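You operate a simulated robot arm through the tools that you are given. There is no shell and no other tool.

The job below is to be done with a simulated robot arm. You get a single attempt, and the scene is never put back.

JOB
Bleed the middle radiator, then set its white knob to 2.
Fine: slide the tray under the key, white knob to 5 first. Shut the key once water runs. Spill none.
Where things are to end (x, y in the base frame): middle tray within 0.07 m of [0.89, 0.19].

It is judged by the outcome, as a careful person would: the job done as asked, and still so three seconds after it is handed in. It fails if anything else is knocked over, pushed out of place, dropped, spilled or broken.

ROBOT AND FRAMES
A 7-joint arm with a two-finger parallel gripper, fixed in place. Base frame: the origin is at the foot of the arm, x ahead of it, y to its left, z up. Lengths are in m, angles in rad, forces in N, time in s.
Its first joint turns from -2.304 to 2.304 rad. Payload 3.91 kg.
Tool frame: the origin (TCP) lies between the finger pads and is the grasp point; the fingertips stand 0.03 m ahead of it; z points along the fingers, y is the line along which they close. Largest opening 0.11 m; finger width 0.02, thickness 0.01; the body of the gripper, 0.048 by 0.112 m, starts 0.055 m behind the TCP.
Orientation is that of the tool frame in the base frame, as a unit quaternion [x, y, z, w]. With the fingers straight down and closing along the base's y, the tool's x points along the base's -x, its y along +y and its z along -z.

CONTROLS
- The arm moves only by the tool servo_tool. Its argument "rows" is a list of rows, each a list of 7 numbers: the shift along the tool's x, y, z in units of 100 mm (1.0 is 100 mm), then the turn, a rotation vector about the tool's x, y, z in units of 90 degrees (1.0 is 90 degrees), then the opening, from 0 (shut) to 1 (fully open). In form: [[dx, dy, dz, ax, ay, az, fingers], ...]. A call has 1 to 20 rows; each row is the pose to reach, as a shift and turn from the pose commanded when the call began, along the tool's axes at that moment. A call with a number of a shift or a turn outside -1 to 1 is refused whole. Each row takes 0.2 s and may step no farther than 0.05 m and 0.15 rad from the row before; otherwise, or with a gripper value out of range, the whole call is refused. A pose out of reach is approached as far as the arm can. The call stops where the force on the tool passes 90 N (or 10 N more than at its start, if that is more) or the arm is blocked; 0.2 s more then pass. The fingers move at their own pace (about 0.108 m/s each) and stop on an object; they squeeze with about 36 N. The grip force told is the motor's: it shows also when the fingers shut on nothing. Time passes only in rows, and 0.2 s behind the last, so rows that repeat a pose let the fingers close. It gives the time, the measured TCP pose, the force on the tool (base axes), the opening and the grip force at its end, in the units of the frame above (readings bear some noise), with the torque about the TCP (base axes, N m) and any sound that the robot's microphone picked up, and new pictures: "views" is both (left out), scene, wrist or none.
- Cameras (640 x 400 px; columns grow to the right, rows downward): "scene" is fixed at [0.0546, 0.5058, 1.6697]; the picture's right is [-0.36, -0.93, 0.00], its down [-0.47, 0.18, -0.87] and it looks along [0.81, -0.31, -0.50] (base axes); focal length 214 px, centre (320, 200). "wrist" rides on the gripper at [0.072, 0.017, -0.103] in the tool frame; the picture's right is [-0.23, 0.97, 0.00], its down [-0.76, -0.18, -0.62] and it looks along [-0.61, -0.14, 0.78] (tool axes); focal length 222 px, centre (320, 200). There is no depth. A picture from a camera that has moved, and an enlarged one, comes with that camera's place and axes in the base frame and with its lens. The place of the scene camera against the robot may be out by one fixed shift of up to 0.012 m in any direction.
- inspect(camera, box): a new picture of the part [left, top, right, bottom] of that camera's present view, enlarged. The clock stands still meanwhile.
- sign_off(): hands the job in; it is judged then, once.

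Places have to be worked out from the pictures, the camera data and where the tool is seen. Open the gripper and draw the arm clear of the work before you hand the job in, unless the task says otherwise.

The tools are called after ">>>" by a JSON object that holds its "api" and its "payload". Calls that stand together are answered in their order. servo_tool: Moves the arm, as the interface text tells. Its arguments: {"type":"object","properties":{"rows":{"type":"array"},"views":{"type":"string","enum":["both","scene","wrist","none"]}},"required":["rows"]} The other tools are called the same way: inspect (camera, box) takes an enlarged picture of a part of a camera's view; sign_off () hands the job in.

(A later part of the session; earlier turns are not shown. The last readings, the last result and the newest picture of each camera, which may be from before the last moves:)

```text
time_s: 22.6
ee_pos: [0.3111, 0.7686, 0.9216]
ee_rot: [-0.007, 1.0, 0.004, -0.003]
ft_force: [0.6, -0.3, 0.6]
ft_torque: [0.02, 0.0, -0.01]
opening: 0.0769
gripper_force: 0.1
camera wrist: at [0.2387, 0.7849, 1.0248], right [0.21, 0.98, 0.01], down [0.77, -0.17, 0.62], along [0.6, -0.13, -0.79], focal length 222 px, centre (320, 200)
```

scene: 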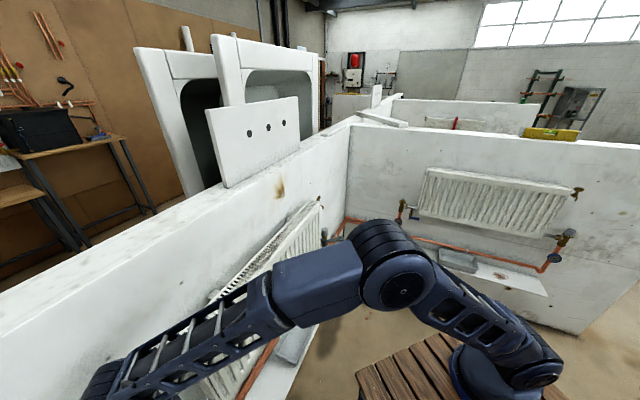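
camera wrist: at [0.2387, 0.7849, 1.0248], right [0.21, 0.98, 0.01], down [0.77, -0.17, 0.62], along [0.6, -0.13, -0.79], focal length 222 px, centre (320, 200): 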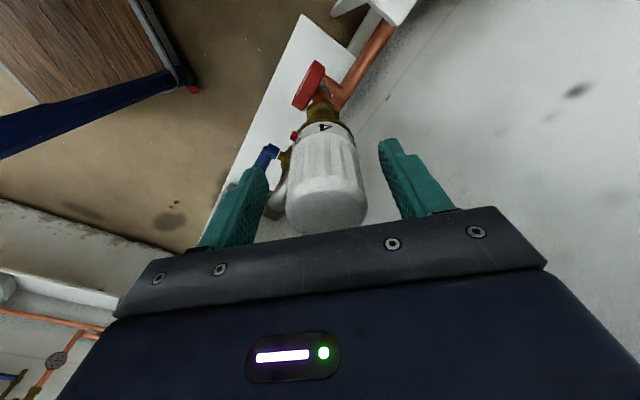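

Freed and swung back with no contact; the loaded readings put the knob's axis near (0.3125, 0.772). I'll recentre on that, turn 20° more clockwise, and regrip.

>>> {"api": "servo_tool", "payload": {"rows": [[-0.014, 0.034, 0, 0, 0, 0.08, 0.7], [-0.014, 0.034, 0, 0, 0, 0.16, 0.7], [-0.014, 0.034, 0, 0, 0, 0.22, 0.7], [-0.014, 0.034, 0, 0, 0, 0.22, 0.4], [-0.014, 0.034, 0, 0, 0, 0.22, 0.3], [-0.014, 0.034, 0, 0, 0, 0.22, 0.3]], "views": "wrist"}}

>>> {"api": "inspect", "payload": {"camera": "wrist", "box": [230, 60, 430, 200]}}

```text
time_s: 24.0
ee_pos: [0.3117, 0.7724, 0.921]
ee_rot: [0.164, 0.987, 0.002, -0.004]
ft_force: [-2.4, -8.0, 0.9]
ft_torque: [-0.29, 0.24, -0.03]
opening: 0.0447
gripper_force: 44.4
camera wrist: at [0.2494, 0.8117, 1.025], right [0.53, 0.85, 0.0], down [0.67, -0.42, 0.62], along [0.52, -0.33, -0.79], focal length 222 px, centre (320, 200)
```

wrist: 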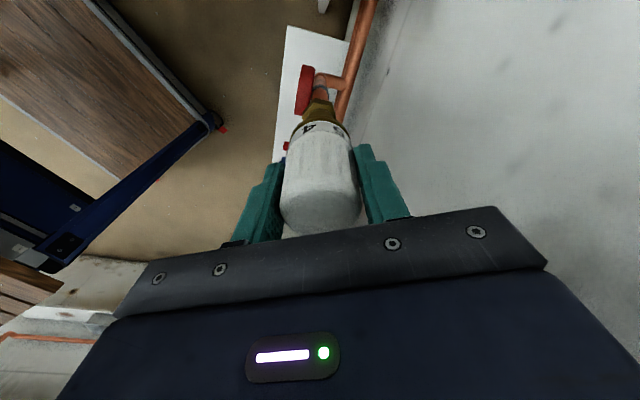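

```text
2.86 times, centred on (330, 130) of wrist
camera zoom: at [0.2494, 0.8117, 1.025], right [0.53, 0.85, 0.0], down [0.67, -0.42, 0.62], along [0.52, -0.33, -0.79], focal length 635 px, centre (291, 400)
```

zoom: 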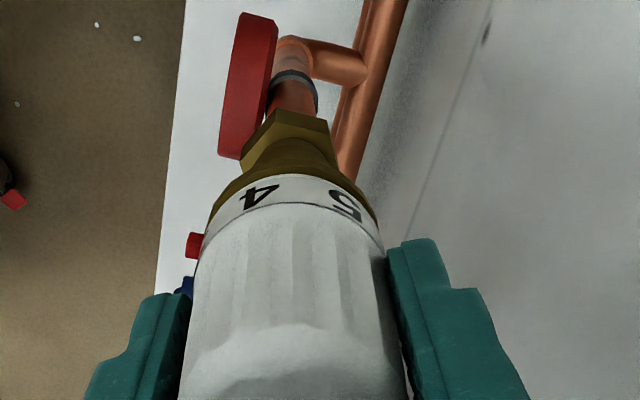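

4 and 5 are now visible, with 5 on the right side where the pointer should come after about 110° more. I'll turn anticlockwise 49° first and check side forces.

>>> {"api": "servo_tool", "payload": {"rows": [[0, 0, 0, 0, 0, -0.09, 0.3], [0, 0, 0, 0, 0, -0.18, 0.3], [0, 0, 0, 0, 0, -0.27, 0.3], [0, 0, 0, 0, 0, -0.36, 0.3], [0, 0, 0, 0, 0, -0.45, 0.3], [0, 0, 0, 0, 0, -0.54, 0.3]], "views": "none"}}

```text
time_s: 25.4
ee_pos: [0.3117, 0.7713, 0.9202]
ee_rot: [-0.257, 0.967, 0.003, -0.001]
ft_force: [-7.9, -36.2, 2.3]
ft_torque: [-1.37, 0.37, -0.01]
opening: 0.0449
gripper_force: 45.0
```

Side force again about 36 N in −y, as before; I shift 1 mm that way and continue turning another 54°.

>>> {"api": "servo_tool", "payload": {"rows": [[0.005, -0.009, 0, 0, 0, -0.06, 0.3], [0.005, -0.009, 0, 0, 0, -0.14, 0.3], [0.007, -0.012, 0, 0, 0, -0.22, 0.3], [0.01, -0.015, 0, 0, 0, -0.3, 0.3], [0.01, -0.015, 0, 0, 0, -0.38, 0.3], [0.01, -0.015, 0, 0, 0, -0.46, 0.3], [0.01, -0.015, 0, 0, 0, -0.54, 0.3], [0.01, -0.015, 0, 0, 0, -0.6, 0.3]], "views": "wrist"}}

>>> {"api": "inspect", "payload": {"camera": "wrist", "box": [230, 60, 430, 200]}}

```text
time_s: 27.2
ee_pos: [0.3134, 0.7705, 0.9213]
ee_rot: [-0.668, 0.744, 0.004, 0.001]
ft_force: [2.7, -5.0, -6.9]
ft_torque: [-0.22, -0.09, -0.02]
opening: 0.045
gripper_force: 44.8
camera wrist: at [0.2888, 0.7005, 1.0241], right [-0.94, 0.33, 0.01], down [0.26, 0.73, 0.63], along [0.2, 0.59, -0.78], focal length 222 px, centre (320, 200)
```

wrist: 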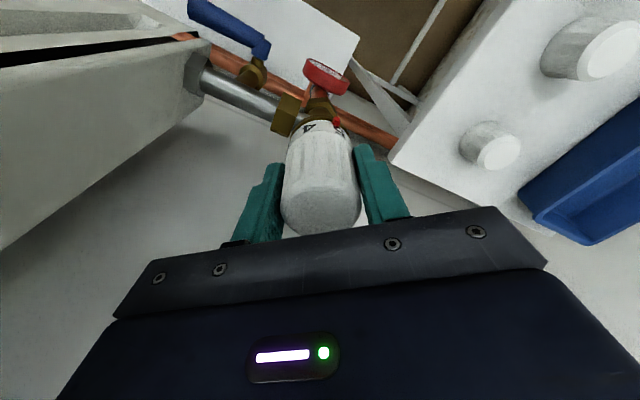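

```text
2.86 times, centred on (330, 130) of wrist
camera zoom: at [0.2888, 0.7005, 1.0241], right [-0.94, 0.33, 0.01], down [0.26, 0.73, 0.63], along [0.2, 0.59, -0.78], focal length 635 px, centre (291, 400)
```

zoom: 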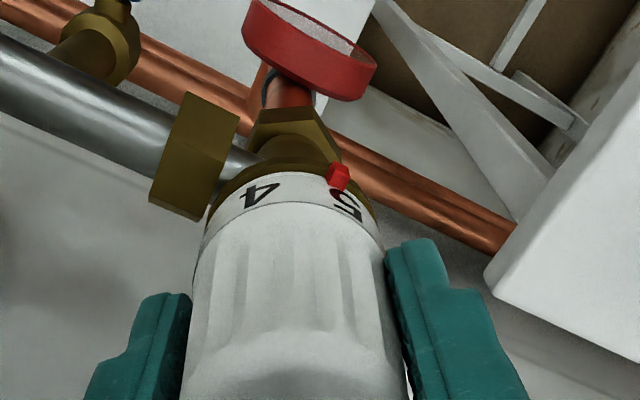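

The pointer is within a few degrees of 5, just short of its centre. I'll turn about 6° more and look again.

>>> {"api": "servo_tool", "payload": {"rows": [[0, 0, 0, 0, 0, -0.03, 0.3], [0, 0, 0, 0, 0, -0.065, 0.3], [0, 0, 0, 0, 0, -0.065, 0.3]], "views": "none"}}

>>> {"api": "inspect", "payload": {"camera": "wrist", "box": [290, 90, 370, 150]}}

```text
time_s: 28.0
ee_pos: [0.3139, 0.7722, 0.9215]
ee_rot: [-0.705, 0.71, 0.005, 0.001]
ft_force: [9.0, -0.8, 1.4]
ft_torque: [-0.19, -0.37, -0.07]
opening: 0.0447
gripper_force: 45.1
```

```text
6.67 times, centred on (330, 120) of wrist
camera zoom: at [0.2961, 0.6983, 1.024], right [-0.97, 0.23, 0.01], down [0.19, 0.76, 0.63], along [0.14, 0.61, -0.78], focal length 1481 px, centre (253, 733)
```

zoom: 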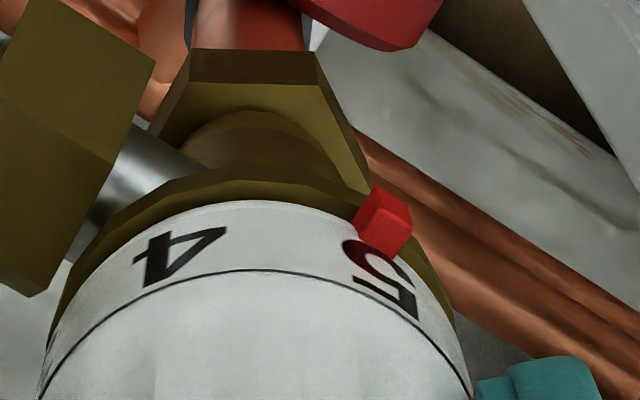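

The pointer now meets the 5 within a few degrees. I'll release, rise, and step back to the front to check it.

>>> {"api": "servo_tool", "payload": {"rows": [[0, 0, 0, 0, 0, 0, 0.8], [0, 0, 0, 0, 0, 0, 0.8], [0, 0, -0.3, 0, 0, 0.0, 0.8], [0, 0, -0.6, 0, 0, 0.0, 0.8], [0, 0, -0.95, 0, 0, 0.0, 0.8], [0.1, 0, -1.0, 0, 0, 0.09, 1], [0.2, 0, -1.0, 0, 0, 0.18, 1], [0.3, 0, -1.0, 0, 0, 0.27, 1], [0.4, 0, -1.0, 0, 0, 0.36, 1], [0.5, 0, -1.0, 0, 0, 0.45, 1]], "views": "wrist"}}

>>> {"api": "inspect", "payload": {"camera": "wrist", "box": [280, 80, 400, 180]}}

```text
time_s: 30.2
ee_pos: [0.3119, 0.7211, 1.0201]
ee_rot: [-0.415, 0.91, 0.004, -0.001]
ft_force: [-1.4, 0.9, 0.5]
ft_torque: [-0.12, -0.11, 0.06]
opening: 0.1091
gripper_force: 0.2
camera wrist: at [0.2532, 0.6768, 1.1244], right [-0.59, 0.81, 0.01], down [0.64, 0.45, 0.62], along [0.5, 0.37, -0.78], focal length 222 px, centre (320, 200)
```

wrist: 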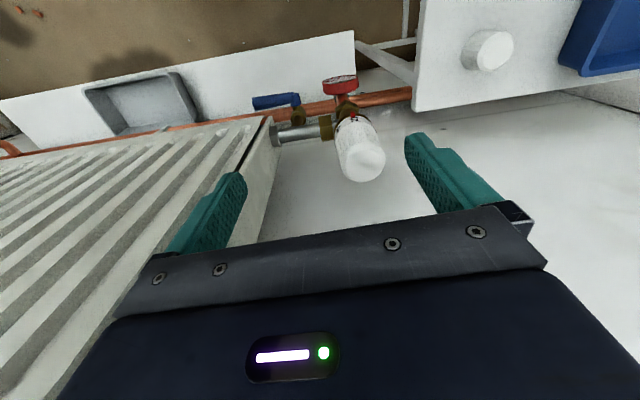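

```text
4.00 times, centred on (340, 130) of wrist
camera zoom: at [0.2532, 0.6768, 1.1244], right [-0.59, 0.81, 0.01], down [0.64, 0.45, 0.62], along [0.5, 0.37, -0.78], focal length 888 px, centre (240, 480)
```

zoom: 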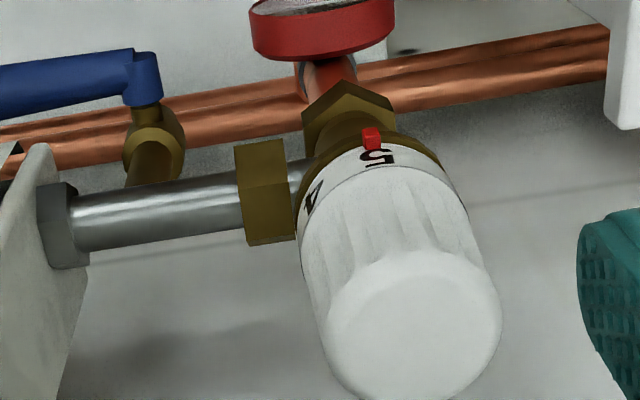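

The pointer sits on 5. Next the tray: I'll back away from the wall to be clear of the radiator, then move along it and down to view the tray.

>>> {"api": "servo_tool", "payload": {"rows": [[0.33, 0.02, 0, 0, 0, 0.015, 1], [0.66, 0.05, 0, 0, 0, 0.03, 1], [1.0, 0.07, 0, 0, 0, 0.044, 1]], "views": "none"}}

>>> {"api": "servo_tool", "payload": {"rows": [[0.3, -0.33, 0, 0, 0, 0, 1], [0.5, -0.66, 0.2, 0, 0, 0, 1], [0.6, -1.0, 0.5, 0, 0, 0, 1]], "views": "none"}}

>>> {"api": "servo_tool", "payload": {"rows": [[0, -0.33, 0.2, 0, 0, 0, 1], [0, -0.66, 0.4, 0, 0, 0, 1], [0, -1.0, 0.6, 0, 0, 0, 1]], "views": "both"}}

```text
time_s: 31.0
ee_pos: [0.2421, 0.65, 1.0199]
ee_rot: [-0.384, 0.923, 0.004, -0.001]
ft_force: [0.3, -0.7, -0.2]
ft_torque: [0.0, 0.02, 0.0]
opening: 0.1101
gripper_force: 0.1
```

```text
time_s: 31.8
ee_pos: [0.2702, 0.5372, 0.9705]
ee_rot: [-0.385, 0.923, 0.005, -0.001]
ft_force: [-0.1, 0.2, 0.8]
ft_torque: [0.01, 0.02, 0.01]
opening: 0.1098
gripper_force: 0.0
```

```text
time_s: 32.6
ee_pos: [0.3412, 0.4673, 0.9083]
ee_rot: [-0.383, 0.924, 0.005, -0.001]
ft_force: [0.2, 0.9, 0.4]
ft_torque: [-0.02, -0.04, 0.01]
opening: 0.1097
gripper_force: 0.0
camera wrist: at [0.2788, 0.4256, 1.0124], right [-0.53, 0.85, 0.01], down [0.67, 0.41, 0.62], along [0.52, 0.34, -0.78], focal length 222 px, centre (320, 200)
```

scene: 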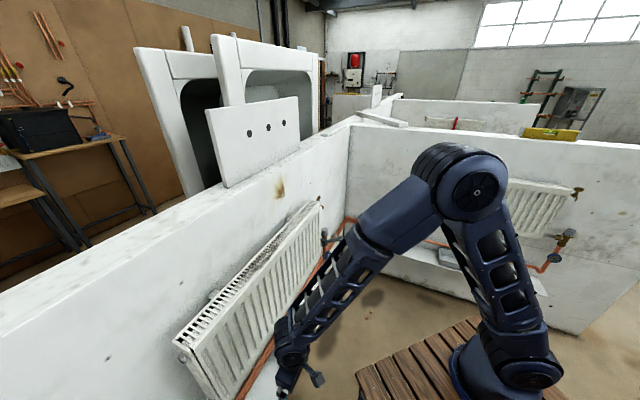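
wrist: 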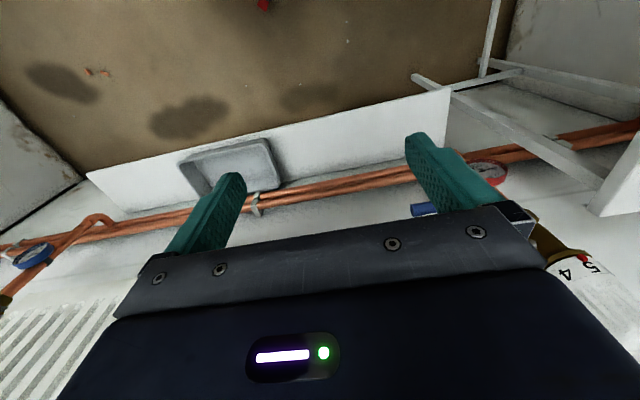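

The tray is ahead and below to the right along the ledge. I move on 0.2 m along the wall and lower to see it closely.

>>> {"api": "servo_tool", "payload": {"rows": [[0, -0.33, 0.3, 0, 0, 0, 1], [0, -0.66, 0.5, 0, 0, 0, 1], [0, -1.0, 0.7, 0, 0, 0, 1]], "views": "none"}}

>>> {"api": "servo_tool", "payload": {"rows": [[0, -0.33, 0.3, 0, 0, 0, 1], [0, -0.66, 0.5, 0, 0, 0, 1], [0, -1.0, 0.7, 0, 0, 0, 1]], "views": "both"}}

>>> {"api": "inspect", "payload": {"camera": "wrist", "box": [180, 60, 460, 230]}}

```text
time_s: 33.4
ee_pos: [0.4111, 0.397, 0.838]
ee_rot: [-0.384, 0.923, 0.004, -0.001]
ft_force: [0.0, 1.1, 0.0]
ft_torque: [0.02, -0.01, -0.01]
opening: 0.1099
gripper_force: 0.2
```

```text
time_s: 34.2
ee_pos: [0.4829, 0.3279, 0.7681]
ee_rot: [-0.384, 0.923, 0.005, -0.001]
ft_force: [0.5, 0.9, -0.5]
ft_torque: [-0.03, -0.05, -0.02]
opening: 0.1101
gripper_force: 0.0
camera wrist: at [0.4197, 0.2876, 0.8711], right [-0.53, 0.85, 0.01], down [0.67, 0.41, 0.62], along [0.52, 0.34, -0.78], focal length 222 px, centre (320, 200)
```

scene: 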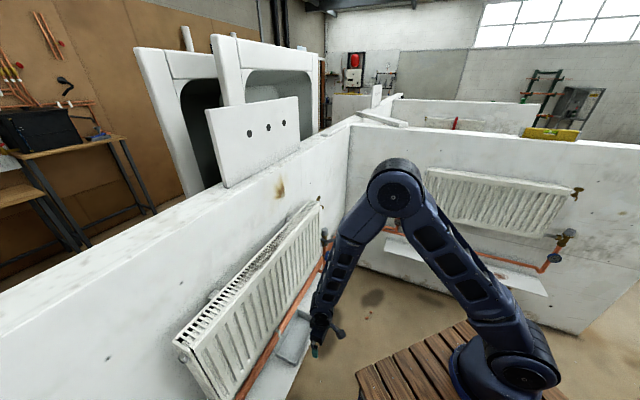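
wrist: 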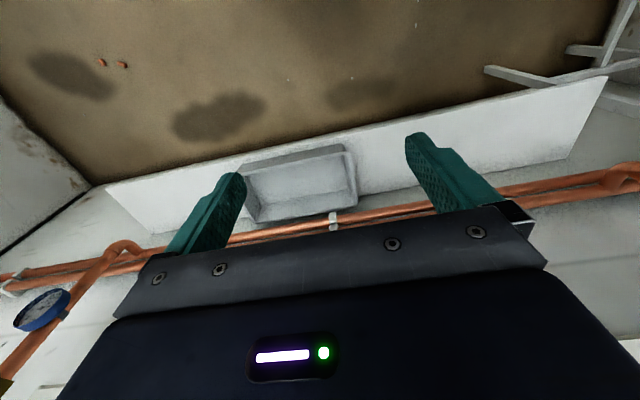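

```text
2.29 times, centred on (320, 145) of wrist
camera zoom: at [0.4197, 0.2876, 0.8711], right [-0.53, 0.85, 0.01], down [0.67, 0.41, 0.62], along [0.52, 0.34, -0.78], focal length 508 px, centre (320, 326)
```

zoom: 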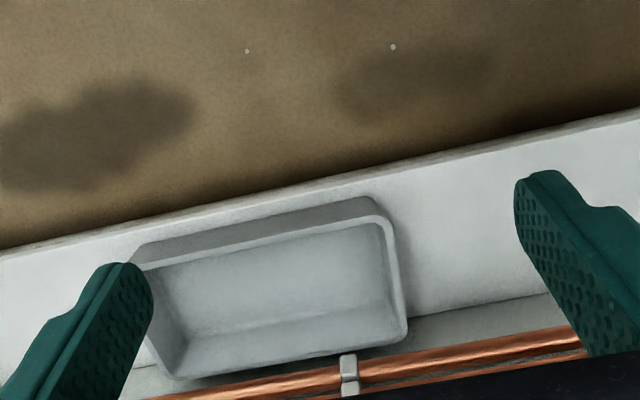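

The tray is about 0.14 × 0.23 m, centred near (0.688, 0.405), rim at z≈0.44; sliding it 0.30 m along the wall brings it to about (0.90, 0.19). I'll tilt the tool 30° toward the wall so the wrist stays off the radiator, and approach its left short rim.

>>> {"api": "servo_tool", "payload": {"rows": [[-0.05, 0.07, 0.25, 0, -0.083, 0, 1], [-0.1, 0.15, 0.5, 0, -0.166, 0, 1], [-0.15, 0.22, 0.75, 0, -0.25, 0, 1], [-0.2, 0.29, 1.0, 0, -0.333, 0, 1]], "views": "both"}}

>>> {"api": "inspect", "payload": {"camera": "wrist", "box": [180, 40, 460, 230]}}

```text
time_s: 35.2
ee_pos: [0.4751, 0.3619, 0.6671]
ee_rot: [-0.369, 0.892, 0.103, 0.238]
ft_force: [0.4, 0.2, 0.3]
ft_torque: [0.03, 0.03, 0.02]
opening: 0.1099
gripper_force: 0.1
camera wrist: at [0.3827, 0.2925, 0.7208], right [-0.55, 0.83, 0.12], down [0.38, 0.11, 0.92], along [0.75, 0.55, -0.37], focal length 222 px, centre (320, 200)
```

scene: 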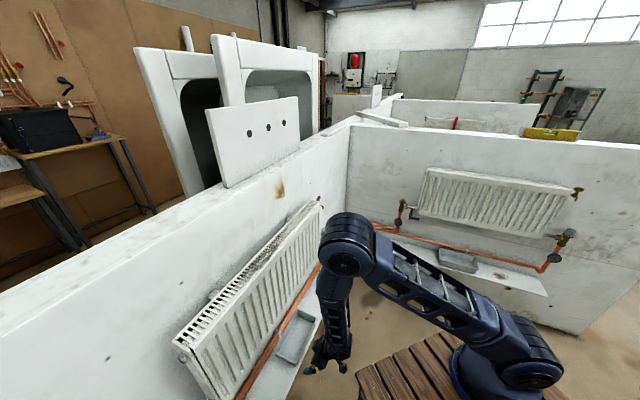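
wrist: 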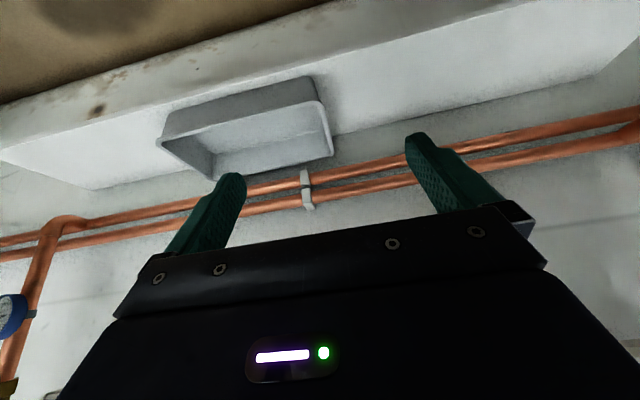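

```text
2.11 times, centred on (320, 135) of wrist
camera zoom: at [0.3827, 0.2925, 0.7208], right [-0.55, 0.83, 0.12], down [0.38, 0.11, 0.92], along [0.75, 0.55, -0.37], focal length 468 px, centre (320, 337)
```

zoom: 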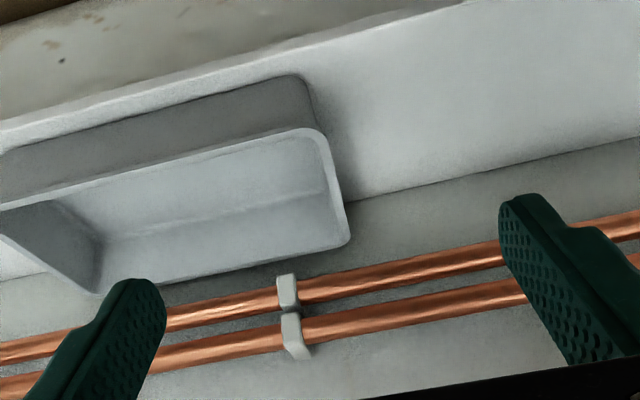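

I need a firmer tray height, so I'll enlarge it in the scene camera as a long-baseline second view.

>>> {"api": "inspect", "payload": {"camera": "scene", "box": [250, 290, 350, 370]}}

>>> {"api": "inspect", "payload": {"camera": "wrist", "box": [150, 60, 350, 190]}}

```text
5.00 times, centred on (300, 330) of scene
camera zoom: at [0.0546, 0.5058, 1.6697], right [-0.36, -0.93, 0.0], down [-0.47, 0.18, -0.87], along [0.81, -0.31, -0.5], focal length 1072 px, centre (420, -450)
```

zoom: 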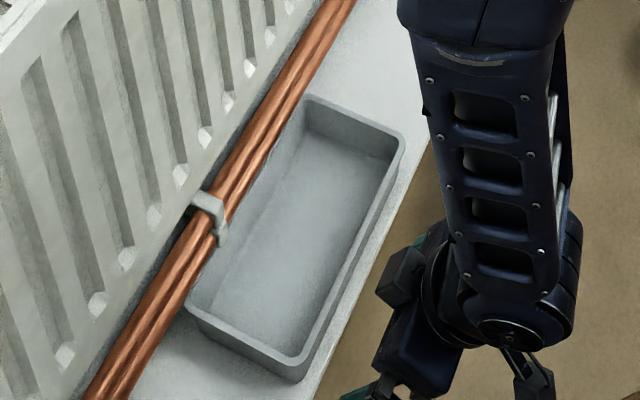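

```text
3.08 times, centred on (250, 125) of wrist
camera zoom: at [0.3827, 0.2925, 0.7208], right [-0.55, 0.83, 0.12], down [0.38, 0.11, 0.92], along [0.75, 0.55, -0.37], focal length 684 px, centre (535, 431)
```

zoom: 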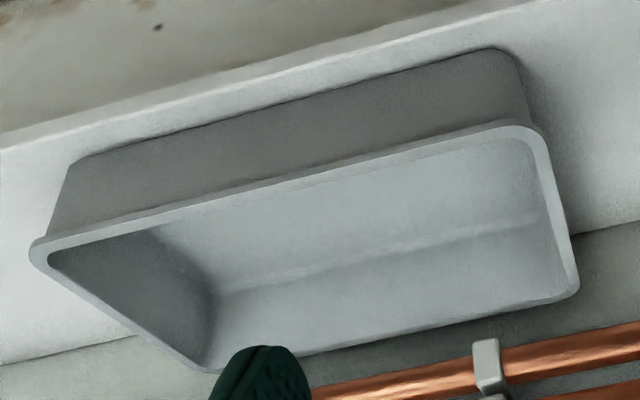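

Using both cameras: tray rim at z≈0.497, ledge at z≈0.443, tray centre about (0.679, 0.397), left rim at about d = −0.08 along the wall. The tool is already aligned with that rim, so I approach along the tool axis.

>>> {"api": "servo_tool", "payload": {"rows": [[-0.15, 0, 0.35, 0, 0, 0, 1], [-0.3, -0.01, 0.7, 0, 0, 0, 1], [-0.4, -0.03, 1.0, 0, 0, 0, 1]], "views": "none"}}

>>> {"api": "servo_tool", "payload": {"rows": [[0, 0, 0.3, 0, 0, 0, 1], [0, 0, 0.6, 0, 0, 0, 1]], "views": "both"}}

>>> {"api": "inspect", "payload": {"camera": "wrist", "box": [180, 40, 460, 230]}}

>>> {"api": "inspect", "payload": {"camera": "scene", "box": [220, 260, 380, 390]}}

```text
time_s: 36.0
ee_pos: [0.536, 0.4212, 0.6009]
ee_rot: [-0.37, 0.892, 0.104, 0.238]
ft_force: [-0.2, 0.3, -0.4]
ft_torque: [0.0, -0.03, -0.04]
opening: 0.1101
gripper_force: 0.0
```

```text
time_s: 36.6
ee_pos: [0.5584, 0.4421, 0.5486]
ee_rot: [-0.369, 0.893, 0.104, 0.237]
ft_force: [0.3, 0.7, 1.3]
ft_torque: [-0.02, 0.03, 0.02]
opening: 0.1101
gripper_force: 0.1
camera wrist: at [0.4647, 0.372, 0.6025], right [-0.55, 0.83, 0.12], down [0.38, 0.11, 0.92], along [0.74, 0.55, -0.37], focal length 222 px, centre (320, 200)
```

scene: 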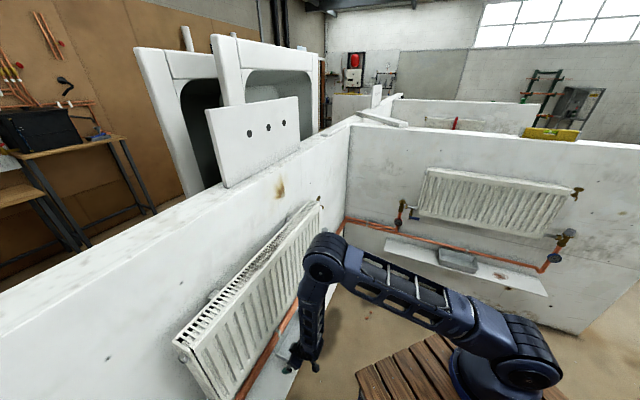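
wrist: 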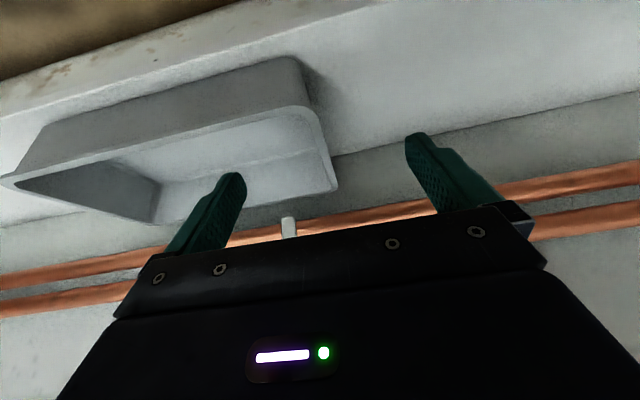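

```text
2.11 times, centred on (320, 135) of wrist
camera zoom: at [0.4647, 0.372, 0.6025], right [-0.55, 0.83, 0.12], down [0.38, 0.11, 0.92], along [0.74, 0.55, -0.37], focal length 468 px, centre (320, 337)
```

zoom: 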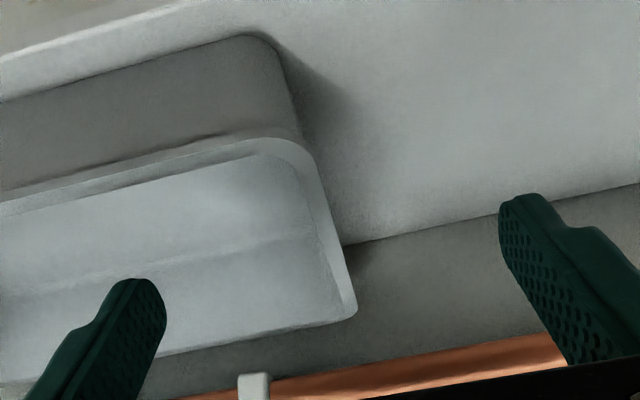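

```text
3.08 times, centred on (300, 325) of scene
camera zoom: at [0.0546, 0.5058, 1.6697], right [-0.36, -0.93, 0.0], down [-0.47, 0.18, -0.87], along [0.81, -0.31, -0.5], focal length 660 px, centre (382, -185)
```

zoom: 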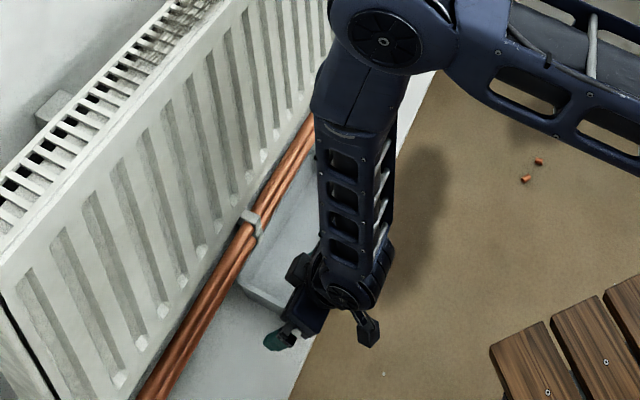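

The rim lies between the fingers at the tool's centre line. I'll advance the last 56 mm along the tool axis, then close on the rim.

>>> {"api": "servo_tool", "payload": {"rows": [[0, 0, 0.2, 0, 0, 0, 1], [0, 0, 0.4, 0, 0, 0, 1], [0, 0, 0.56, 0, 0, 0, 1], [0, 0, 0.56, 0, 0, 0, 1]], "views": "wrist"}}

```text
time_s: 37.6
ee_pos: [0.5754, 0.4637, 0.5005]
ee_rot: [-0.37, 0.892, 0.104, 0.237]
ft_force: [-0.3, 0.2, 0.0]
ft_torque: [0.01, 0.01, 0.01]
opening: 0.11
gripper_force: 0.0
camera wrist: at [0.4839, 0.3927, 0.5536], right [-0.55, 0.83, 0.12], down [0.38, 0.12, 0.92], along [0.74, 0.55, -0.38], focal length 222 px, centre (320, 200)
```

wrist: 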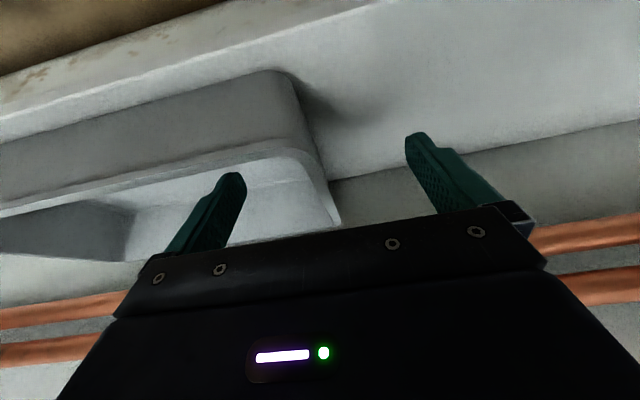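

The fingers straddle the rim without contact. Closing now.

>>> {"api": "servo_tool", "payload": {"rows": [[0, 0, 0, 0, 0, 0, 0.5], [0, 0, 0, 0, 0, 0, 0.25], [0, 0, 0, 0, 0, 0, 0.0], [0, 0, 0, 0, 0, 0, 0.0], [0, 0, 0, 0, 0, 0, 0.0]], "views": "wrist"}}

```text
time_s: 38.8
ee_pos: [0.577, 0.4626, 0.5015]
ee_rot: [-0.369, 0.892, 0.103, 0.238]
ft_force: [-1.3, -0.9, 4.1]
ft_torque: [-0.78, -0.74, -0.08]
opening: 0.0043
gripper_force: 36.0
camera wrist: at [0.4841, 0.3927, 0.554], right [-0.55, 0.83, 0.12], down [0.38, 0.12, 0.92], along [0.74, 0.55, -0.37], focal length 222 px, centre (320, 200)
```

wrist: 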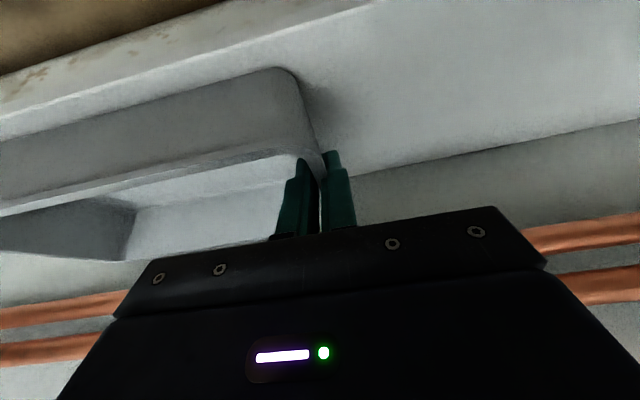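

The rim is held (4 mm, 36 N). I'll slide the tray along the ledge to the right in slow 0.1 m moves, cancelling a slight downward drift.

>>> {"api": "servo_tool", "payload": {"rows": [[0, -0.1, -0.002, 0, 0, 0, 0], [0, -0.3, -0.003, 0, 0, 0, 0], [0, -0.5, -0.005, 0, 0, 0, 0], [0, -0.75, -0.007, 0, 0, 0, 0], [0, -1.0, -0.009, 0, 0, 0, 0]], "views": "both"}}

```text
time_s: 40.0
ee_pos: [0.6468, 0.3912, 0.5009]
ee_rot: [-0.369, 0.893, 0.103, 0.238]
ft_force: [0.5, 0.4, 13.0]
ft_torque: [-0.34, -1.2, 0.11]
opening: 0.0042
gripper_force: 35.8
camera wrist: at [0.5548, 0.3214, 0.5537], right [-0.55, 0.83, 0.12], down [0.38, 0.11, 0.92], along [0.75, 0.55, -0.37], focal length 222 px, centre (320, 200)
```

scene: 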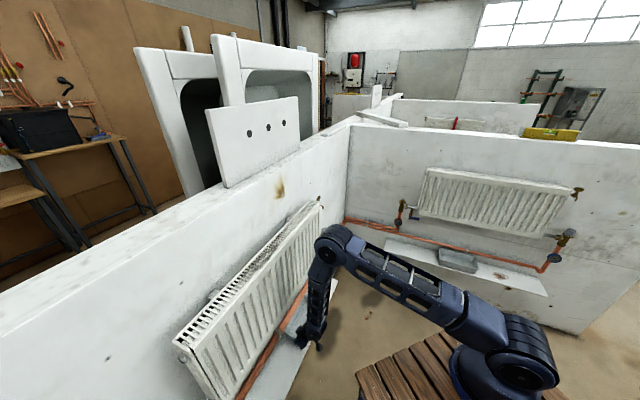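
wrist: 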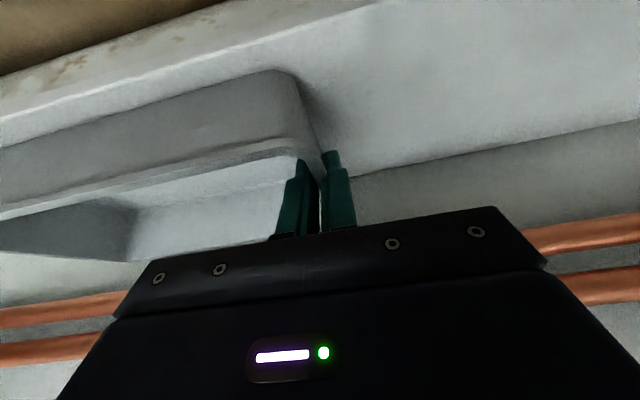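

It slides smoothly and stays aligned. Two more 0.1 m moves, lifted by a hair.

>>> {"api": "servo_tool", "payload": {"rows": [[0, -0.1, -0.004, 0, 0, 0, 0], [0, -0.3, -0.007, 0, 0, 0, 0], [0, -0.5, -0.009, 0, 0, 0, 0], [0, -0.75, -0.011, 0, 0, 0, 0], [0, -1.0, -0.013, 0, 0, 0, 0]], "views": "none"}}

>>> {"api": "servo_tool", "payload": {"rows": [[0, -0.1, -0.002, 0, 0, 0, 0], [0, -0.3, -0.004, 0, 0, 0, 0], [0, -0.5, -0.006, 0, 0, 0, 0], [0, -0.75, -0.008, 0, 0, 0, 0], [0, -1.0, -0.009, 0, 0, 0, 0]], "views": "both"}}

```text
time_s: 41.2
ee_pos: [0.7189, 0.3201, 0.5005]
ee_rot: [-0.369, 0.893, 0.103, 0.237]
ft_force: [2.1, 0.5, 7.0]
ft_torque: [-0.42, -1.1, 0.19]
opening: 0.0045
gripper_force: 36.2
```

```text
time_s: 42.4
ee_pos: [0.7885, 0.2491, 0.5]
ee_rot: [-0.369, 0.893, 0.103, 0.237]
ft_force: [0.6, -2.9, 10.7]
ft_torque: [-1.22, -0.42, -0.19]
opening: 0.0041
gripper_force: 36.2
camera wrist: at [0.6958, 0.1798, 0.5538], right [-0.55, 0.83, 0.12], down [0.38, 0.12, 0.92], along [0.75, 0.55, -0.37], focal length 222 px, centre (320, 200)
```

scene: 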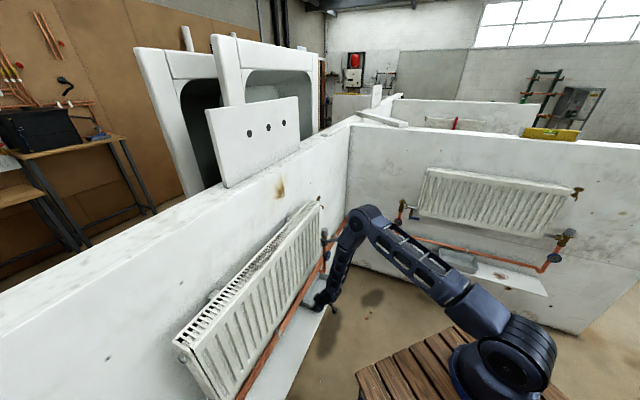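
wrist: 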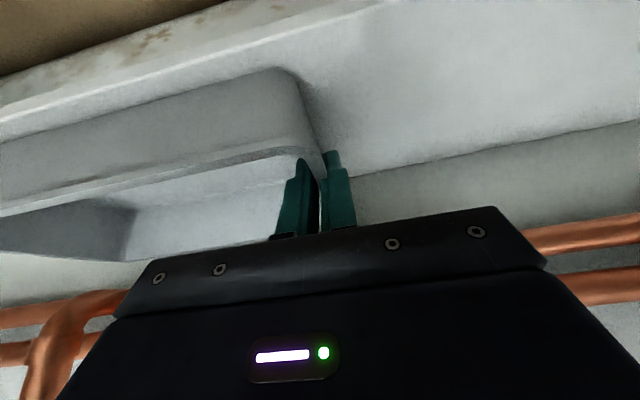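

The tray's centre should now be about (0.892, 0.185), with the spout's drip point (0.898, 0.166) well inside it. I'll release and withdraw along the tool axis.

>>> {"api": "servo_tool", "payload": {"rows": [[0, 0, 0, 0, 0, 0, 0.4], [0, 0, 0, 0, 0, 0, 0.4], [0, 0, -0.3, 0, 0, 0, 0.4], [0, 0, -0.6, 0, 0, 0, 0.4], [0, 0, -1.0, 0, 0, 0, 0.6]], "views": "none"}}

>>> {"api": "servo_tool", "payload": {"rows": [[0.2, 0, -0.3, 0, 0, 0, 1], [0.5, 0, -0.6, 0, 0, 0, 1], [0.8, 0, -1.0, 0, 0, 0, 1]], "views": "both"}}

>>> {"api": "inspect", "payload": {"camera": "wrist", "box": [100, 0, 400, 200]}}

```text
time_s: 43.6
ee_pos: [0.7522, 0.213, 0.5857]
ee_rot: [-0.37, 0.892, 0.104, 0.237]
ft_force: [0.1, 0.3, -0.9]
ft_torque: [0.02, -0.04, 0.02]
opening: 0.0661
gripper_force: 0.1
```

```text
time_s: 44.4
ee_pos: [0.6672, 0.1282, 0.6337]
ee_rot: [-0.37, 0.892, 0.104, 0.237]
ft_force: [-0.7, 0.7, 0.2]
ft_torque: [0.02, 0.0, 0.0]
opening: 0.1099
gripper_force: 0.0
camera wrist: at [0.5749, 0.0585, 0.687], right [-0.55, 0.83, 0.12], down [0.38, 0.12, 0.92], along [0.74, 0.55, -0.37], focal length 222 px, centre (320, 200)
```

scene: 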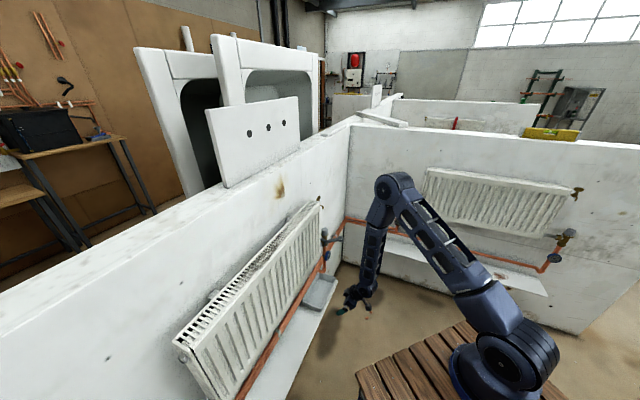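
wrist: 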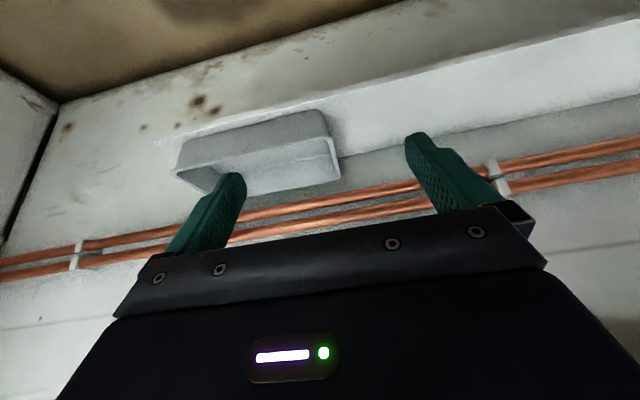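

```text
2.00 times, centred on (250, 100) of wrist
camera zoom: at [0.5749, 0.0585, 0.687], right [-0.55, 0.83, 0.12], down [0.38, 0.12, 0.92], along [0.74, 0.55, -0.37], focal length 444 px, centre (460, 400)
```

zoom: 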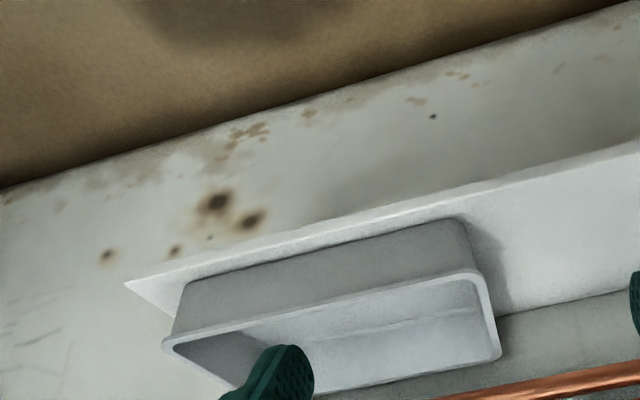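

The tray sits straight and fully on the ledge beneath the spout. Now for the key: I rise straight up well in front of the radiator, keeping clear of the spanner that sticks out to about (0.86, 0.08, 0.88).

>>> {"api": "servo_tool", "payload": {"rows": [[-0.2, 0, -0.33, 0, 0, 0, 1], [-0.4, 0, -0.66, 0, 0, 0, 1], [-0.58, 0, -1.0, 0, 0, 0, 1]], "views": "none"}}

>>> {"api": "servo_tool", "payload": {"rows": [[-0.2, 0, -0.33, 0, 0, 0, 1], [-0.4, 0, -0.66, 0, 0, 0, 1], [-0.58, 0, -1.0, 0, 0, 0, 1]], "views": "none"}}

>>> {"api": "servo_tool", "payload": {"rows": [[-0.2, 0, -0.33, 0, 0, 0, 1], [-0.4, 0, -0.66, 0, 0, 0, 1], [-0.58, 0, -1.0, 0, 0, 0, 1]], "views": "none"}}

>>> {"api": "servo_tool", "payload": {"rows": [[-0.2, 0, -0.33, 0, 0, 0, 1], [-0.4, 0, -0.66, 0, 0, 0, 1], [-0.58, 0, -1.0, 0, 0, 0, 1]], "views": "none"}}

>>> {"api": "servo_tool", "payload": {"rows": [[-0.2, 0, -0.33, 0, 0, 0, 1], [-0.4, 0, -0.66, 0, 0, 0, 1], [-0.58, 0, -1.0, 0, 0, 0, 1]], "views": "both"}}

```text
time_s: 45.2
ee_pos: [0.6693, 0.1286, 0.7481]
ee_rot: [-0.37, 0.892, 0.103, 0.238]
ft_force: [0.0, -0.5, 0.3]
ft_torque: [0.04, 0.0, 0.0]
opening: 0.1101
gripper_force: 0.1
```

```text
time_s: 46.0
ee_pos: [0.6715, 0.1273, 0.8639]
ee_rot: [-0.369, 0.893, 0.103, 0.237]
ft_force: [0.5, 1.4, 0.5]
ft_torque: [0.03, -0.01, -0.04]
opening: 0.1103
gripper_force: 0.1
```

```text
time_s: 46.8
ee_pos: [0.6718, 0.1268, 0.9798]
ee_rot: [-0.37, 0.893, 0.104, 0.236]
ft_force: [0.0, 0.1, 0.4]
ft_torque: [0.0, 0.01, 0.02]
opening: 0.1101
gripper_force: 0.1
```

```text
time_s: 47.6
ee_pos: [0.6724, 0.1269, 1.0955]
ee_rot: [-0.37, 0.892, 0.104, 0.237]
ft_force: [0.1, 0.2, 0.1]
ft_torque: [-0.04, 0.0, 0.03]
opening: 0.11
gripper_force: 0.1
```

```text
time_s: 48.4
ee_pos: [0.6741, 0.126, 1.2121]
ee_rot: [-0.369, 0.893, 0.103, 0.238]
ft_force: [0.3, -0.3, 0.1]
ft_torque: [-0.03, 0.02, 0.03]
opening: 0.1101
gripper_force: 0.0
camera wrist: at [0.5806, 0.0556, 1.2652], right [-0.55, 0.83, 0.12], down [0.38, 0.12, 0.92], along [0.74, 0.55, -0.38], focal length 222 px, centre (320, 200)
```

scene: 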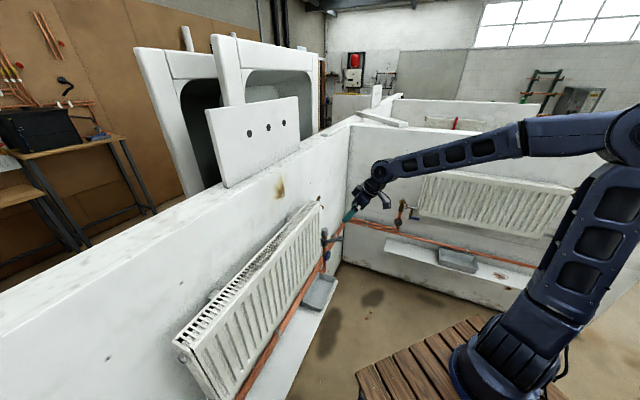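
wrist: 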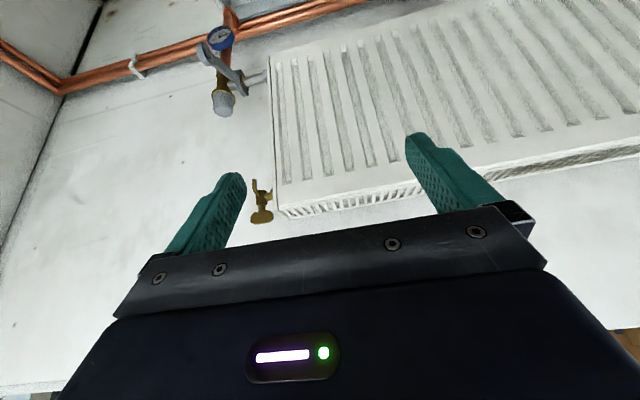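

I'll move right until the key is centred in front of the camera, about 0.15 m from the gripper, to measure its head height and direction.

>>> {"api": "servo_tool", "payload": {"rows": [[0, -0.33, 0, 0, 0, 0, 1], [0, -0.66, 0, 0, 0, 0, 1], [0, -1.0, 0, 0, 0, 0, 1]], "views": "none"}}

>>> {"api": "servo_tool", "payload": {"rows": [[-0.26, -0.16, 0.15, 0, 0, 0, 1], [-0.52, -0.33, 0.3, 0, 0, 0, 1]], "views": "wrist"}}

>>> {"api": "inspect", "payload": {"camera": "wrist", "box": [270, 110, 390, 200]}}

>>> {"api": "inspect", "payload": {"camera": "scene", "box": [300, 185, 340, 215]}}

```text
time_s: 49.2
ee_pos: [0.7449, 0.0549, 1.2117]
ee_rot: [-0.37, 0.893, 0.102, 0.237]
ft_force: [-0.8, 0.4, 0.4]
ft_torque: [-0.05, 0.02, 0.0]
opening: 0.1098
gripper_force: 0.1
```

```text
time_s: 49.8
ee_pos: [0.809, 0.074, 1.2121]
ee_rot: [-0.37, 0.892, 0.104, 0.238]
ft_force: [-0.5, 0.4, 0.9]
ft_torque: [0.04, -0.01, 0.02]
opening: 0.1101
gripper_force: 0.1
camera wrist: at [0.7175, 0.0045, 1.2648], right [-0.55, 0.83, 0.12], down [0.38, 0.11, 0.92], along [0.75, 0.55, -0.37], focal length 222 px, centre (320, 200)
```

wrist: 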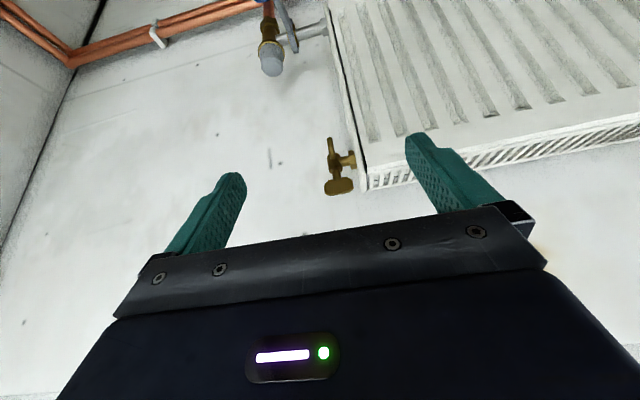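

```text
4.44 times, centred on (330, 155) of wrist
camera zoom: at [0.7175, 0.0045, 1.2648], right [-0.55, 0.83, 0.12], down [0.38, 0.11, 0.92], along [0.75, 0.55, -0.37], focal length 987 px, centre (276, 400)
```

zoom: 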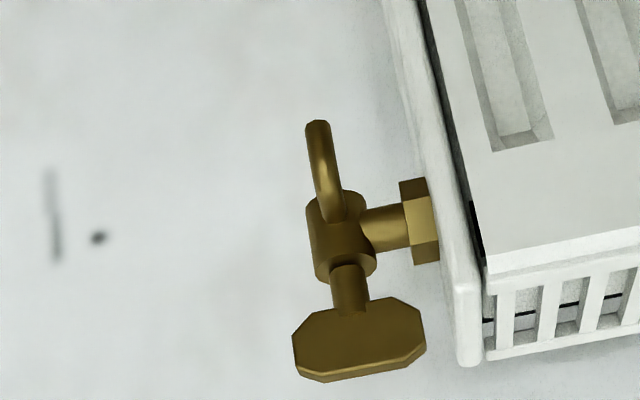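

```text
13.33 times, centred on (320, 200) of scene
camera zoom: at [0.0546, 0.5058, 1.6697], right [-0.36, -0.93, 0.0], down [-0.47, 0.18, -0.87], along [0.81, -0.31, -0.5], focal length 2860 px, centre (320, 200)
```

zoom: 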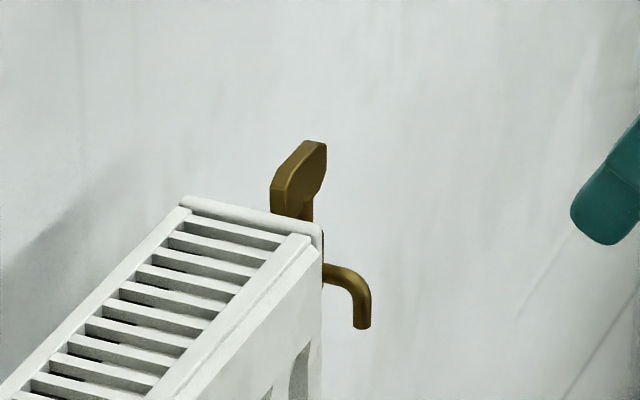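

The key's wing is at (0.916, 0.184), z 1.132–1.153, with its flat lying along the wall; the valve body's top is at z≈1.12. I'll set the tool upright with the fingers closing perpendicular to the wing, first high and then above the key.

>>> {"api": "servo_tool", "payload": {"rows": [[-0.12, 0, -0.22, 0, 0.084, 0, 1], [-0.25, 0, -0.43, 0, 0.168, 0, 0.8], [-0.38, 0, -0.65, 0, 0.252, 0, 0.6], [-0.5, 0, -0.86, 0, 0.335, 0, 0.5]], "views": "none"}}

>>> {"api": "servo_tool", "payload": {"rows": [[-0.09, 0, 0, 0, 0, 0.09, 0.5], [-0.18, 0, 0, 0, 0, 0.18, 0.5], [-0.27, 0, 0, 0, 0, 0.27, 0.5], [-0.36, 0, 0, 0, 0, 0.36, 0.5], [-0.45, 0, 0, 0, 0, 0.45, 0.5], [-0.54, 0, 0, 0, 0, 0.54, 0.5], [-0.63, 0, 0, 0, 0, 0.63, 0.5], [-0.72, 0, 0, 0, 0, 0.72, 0.5], [-0.81, 0, 0, 0, 0, 0.81, 0.5], [-0.9, 0, 0, 0, 0, 0.9, 0.5], [-1.0, 0, 0, 0, 0, 0.99, 0.5]], "views": "both"}}

```text
time_s: 50.8
ee_pos: [0.8099, 0.075, 1.3102]
ee_rot: [-0.384, 0.923, 0.004, -0.003]
ft_force: [-0.5, 0.1, -0.3]
ft_torque: [0.04, 0.01, -0.03]
opening: 0.0551
gripper_force: 0.1
```

```text
time_s: 53.2
ee_pos: [0.8797, 0.1455, 1.3086]
ee_rot: [0.375, 0.927, 0.0, -0.005]
ft_force: [0.0, -0.4, 0.4]
ft_torque: [0.0, 0.02, 0.0]
opening: 0.0548
gripper_force: 0.0
camera wrist: at [0.8415, 0.2066, 1.4135], right [0.84, 0.54, 0.0], down [0.43, -0.66, 0.62], along [0.33, -0.52, -0.79], focal length 222 px, centre (320, 200)
```

scene: 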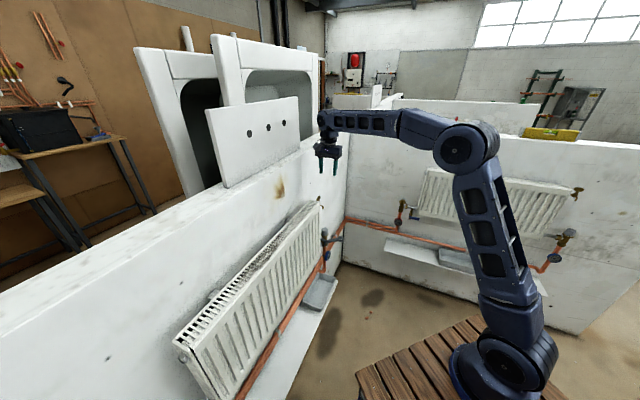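
wrist: 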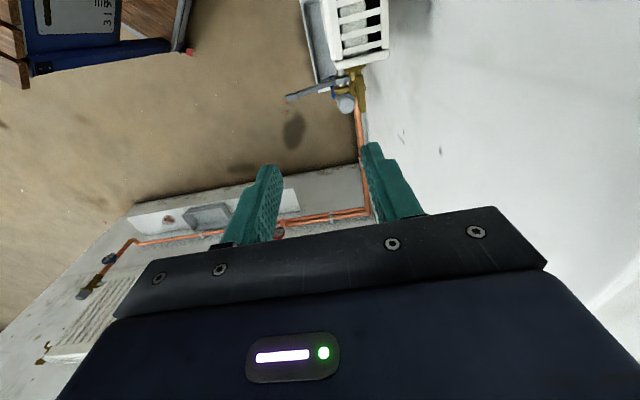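

The key is visible beyond the fingertips from above. I'll enlarge it to read the wing's direction.

>>> {"api": "inspect", "payload": {"camera": "wrist", "box": [300, 40, 420, 130]}}

```text
4.44 times, centred on (360, 85) of wrist
camera zoom: at [0.8415, 0.2066, 1.4135], right [0.84, 0.54, 0.0], down [0.43, -0.66, 0.62], along [0.33, -0.52, -0.79], focal length 987 px, centre (142, 711)
```

zoom: 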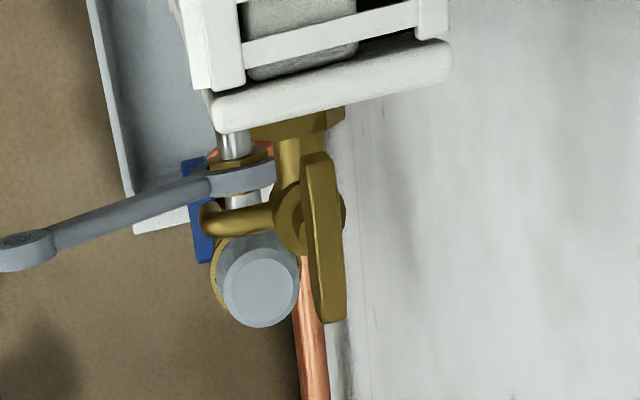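

From above, the wing lies at about 136°, exactly parallel to the tool's x axis, centred near (0.914, 0.181). I'll move 50 mm toward the wall and descend to 3 cm above it.

>>> {"api": "servo_tool", "payload": {"rows": [[0, 0.25, 0.1, 0, 0, 0, 0.5], [0, 0.49, 0.3, 0, 0, 0, 0.5], [0, 0.49, 0.6, 0, 0, 0, 0.5], [0, 0.49, 0.9, 0, 0, 0, 0.5]], "views": "both"}}

>>> {"api": "inspect", "payload": {"camera": "wrist", "box": [250, 60, 400, 200]}}

>>> {"api": "inspect", "payload": {"camera": "scene", "box": [290, 165, 350, 215]}}

```text
time_s: 54.2
ee_pos: [0.9154, 0.182, 1.2201]
ee_rot: [0.375, 0.927, 0.0, -0.004]
ft_force: [-0.6, -0.1, 0.1]
ft_torque: [0.01, -0.02, 0.02]
opening: 0.0548
gripper_force: 0.1
camera wrist: at [0.8754, 0.2428, 1.324], right [0.84, 0.54, 0.0], down [0.43, -0.66, 0.62], along [0.33, -0.52, -0.79], focal length 222 px, centre (320, 200)
```

scene: 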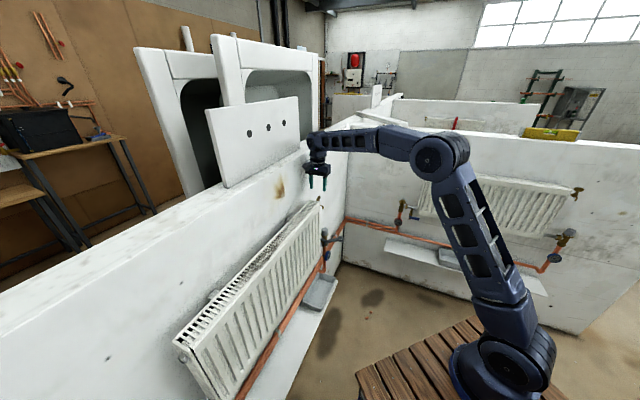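
wrist: 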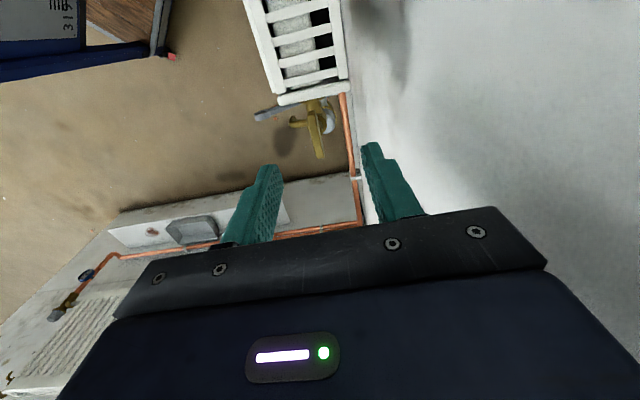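

```text
2.86 times, centred on (325, 130) of wrist
camera zoom: at [0.8754, 0.2428, 1.324], right [0.84, 0.54, 0.0], down [0.43, -0.66, 0.62], along [0.33, -0.52, -0.79], focal length 635 px, centre (306, 400)
```

zoom: 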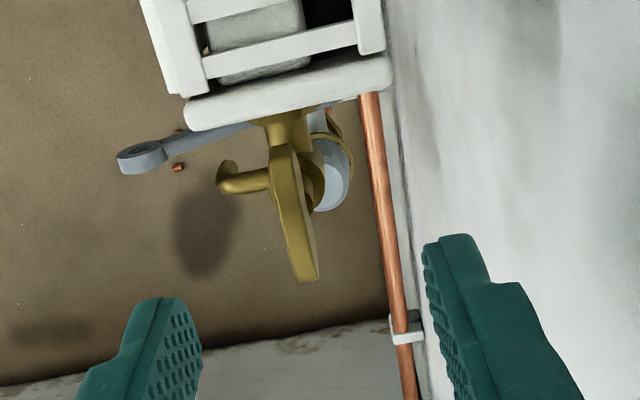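

```text
8.00 times, centred on (320, 190) of scene
camera zoom: at [0.0546, 0.5058, 1.6697], right [-0.36, -0.93, 0.0], down [-0.47, 0.18, -0.87], along [0.81, -0.31, -0.5], focal length 1716 px, centre (320, 280)
```

zoom: 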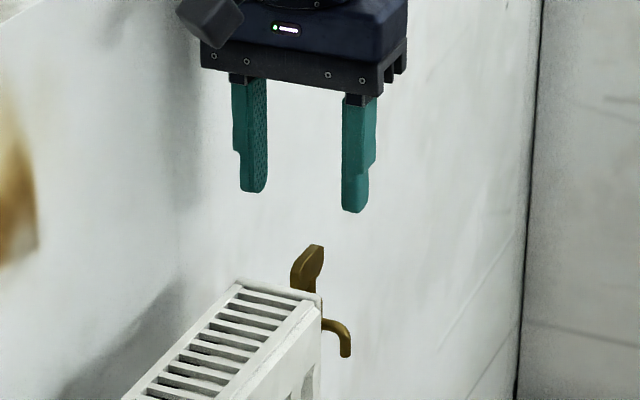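

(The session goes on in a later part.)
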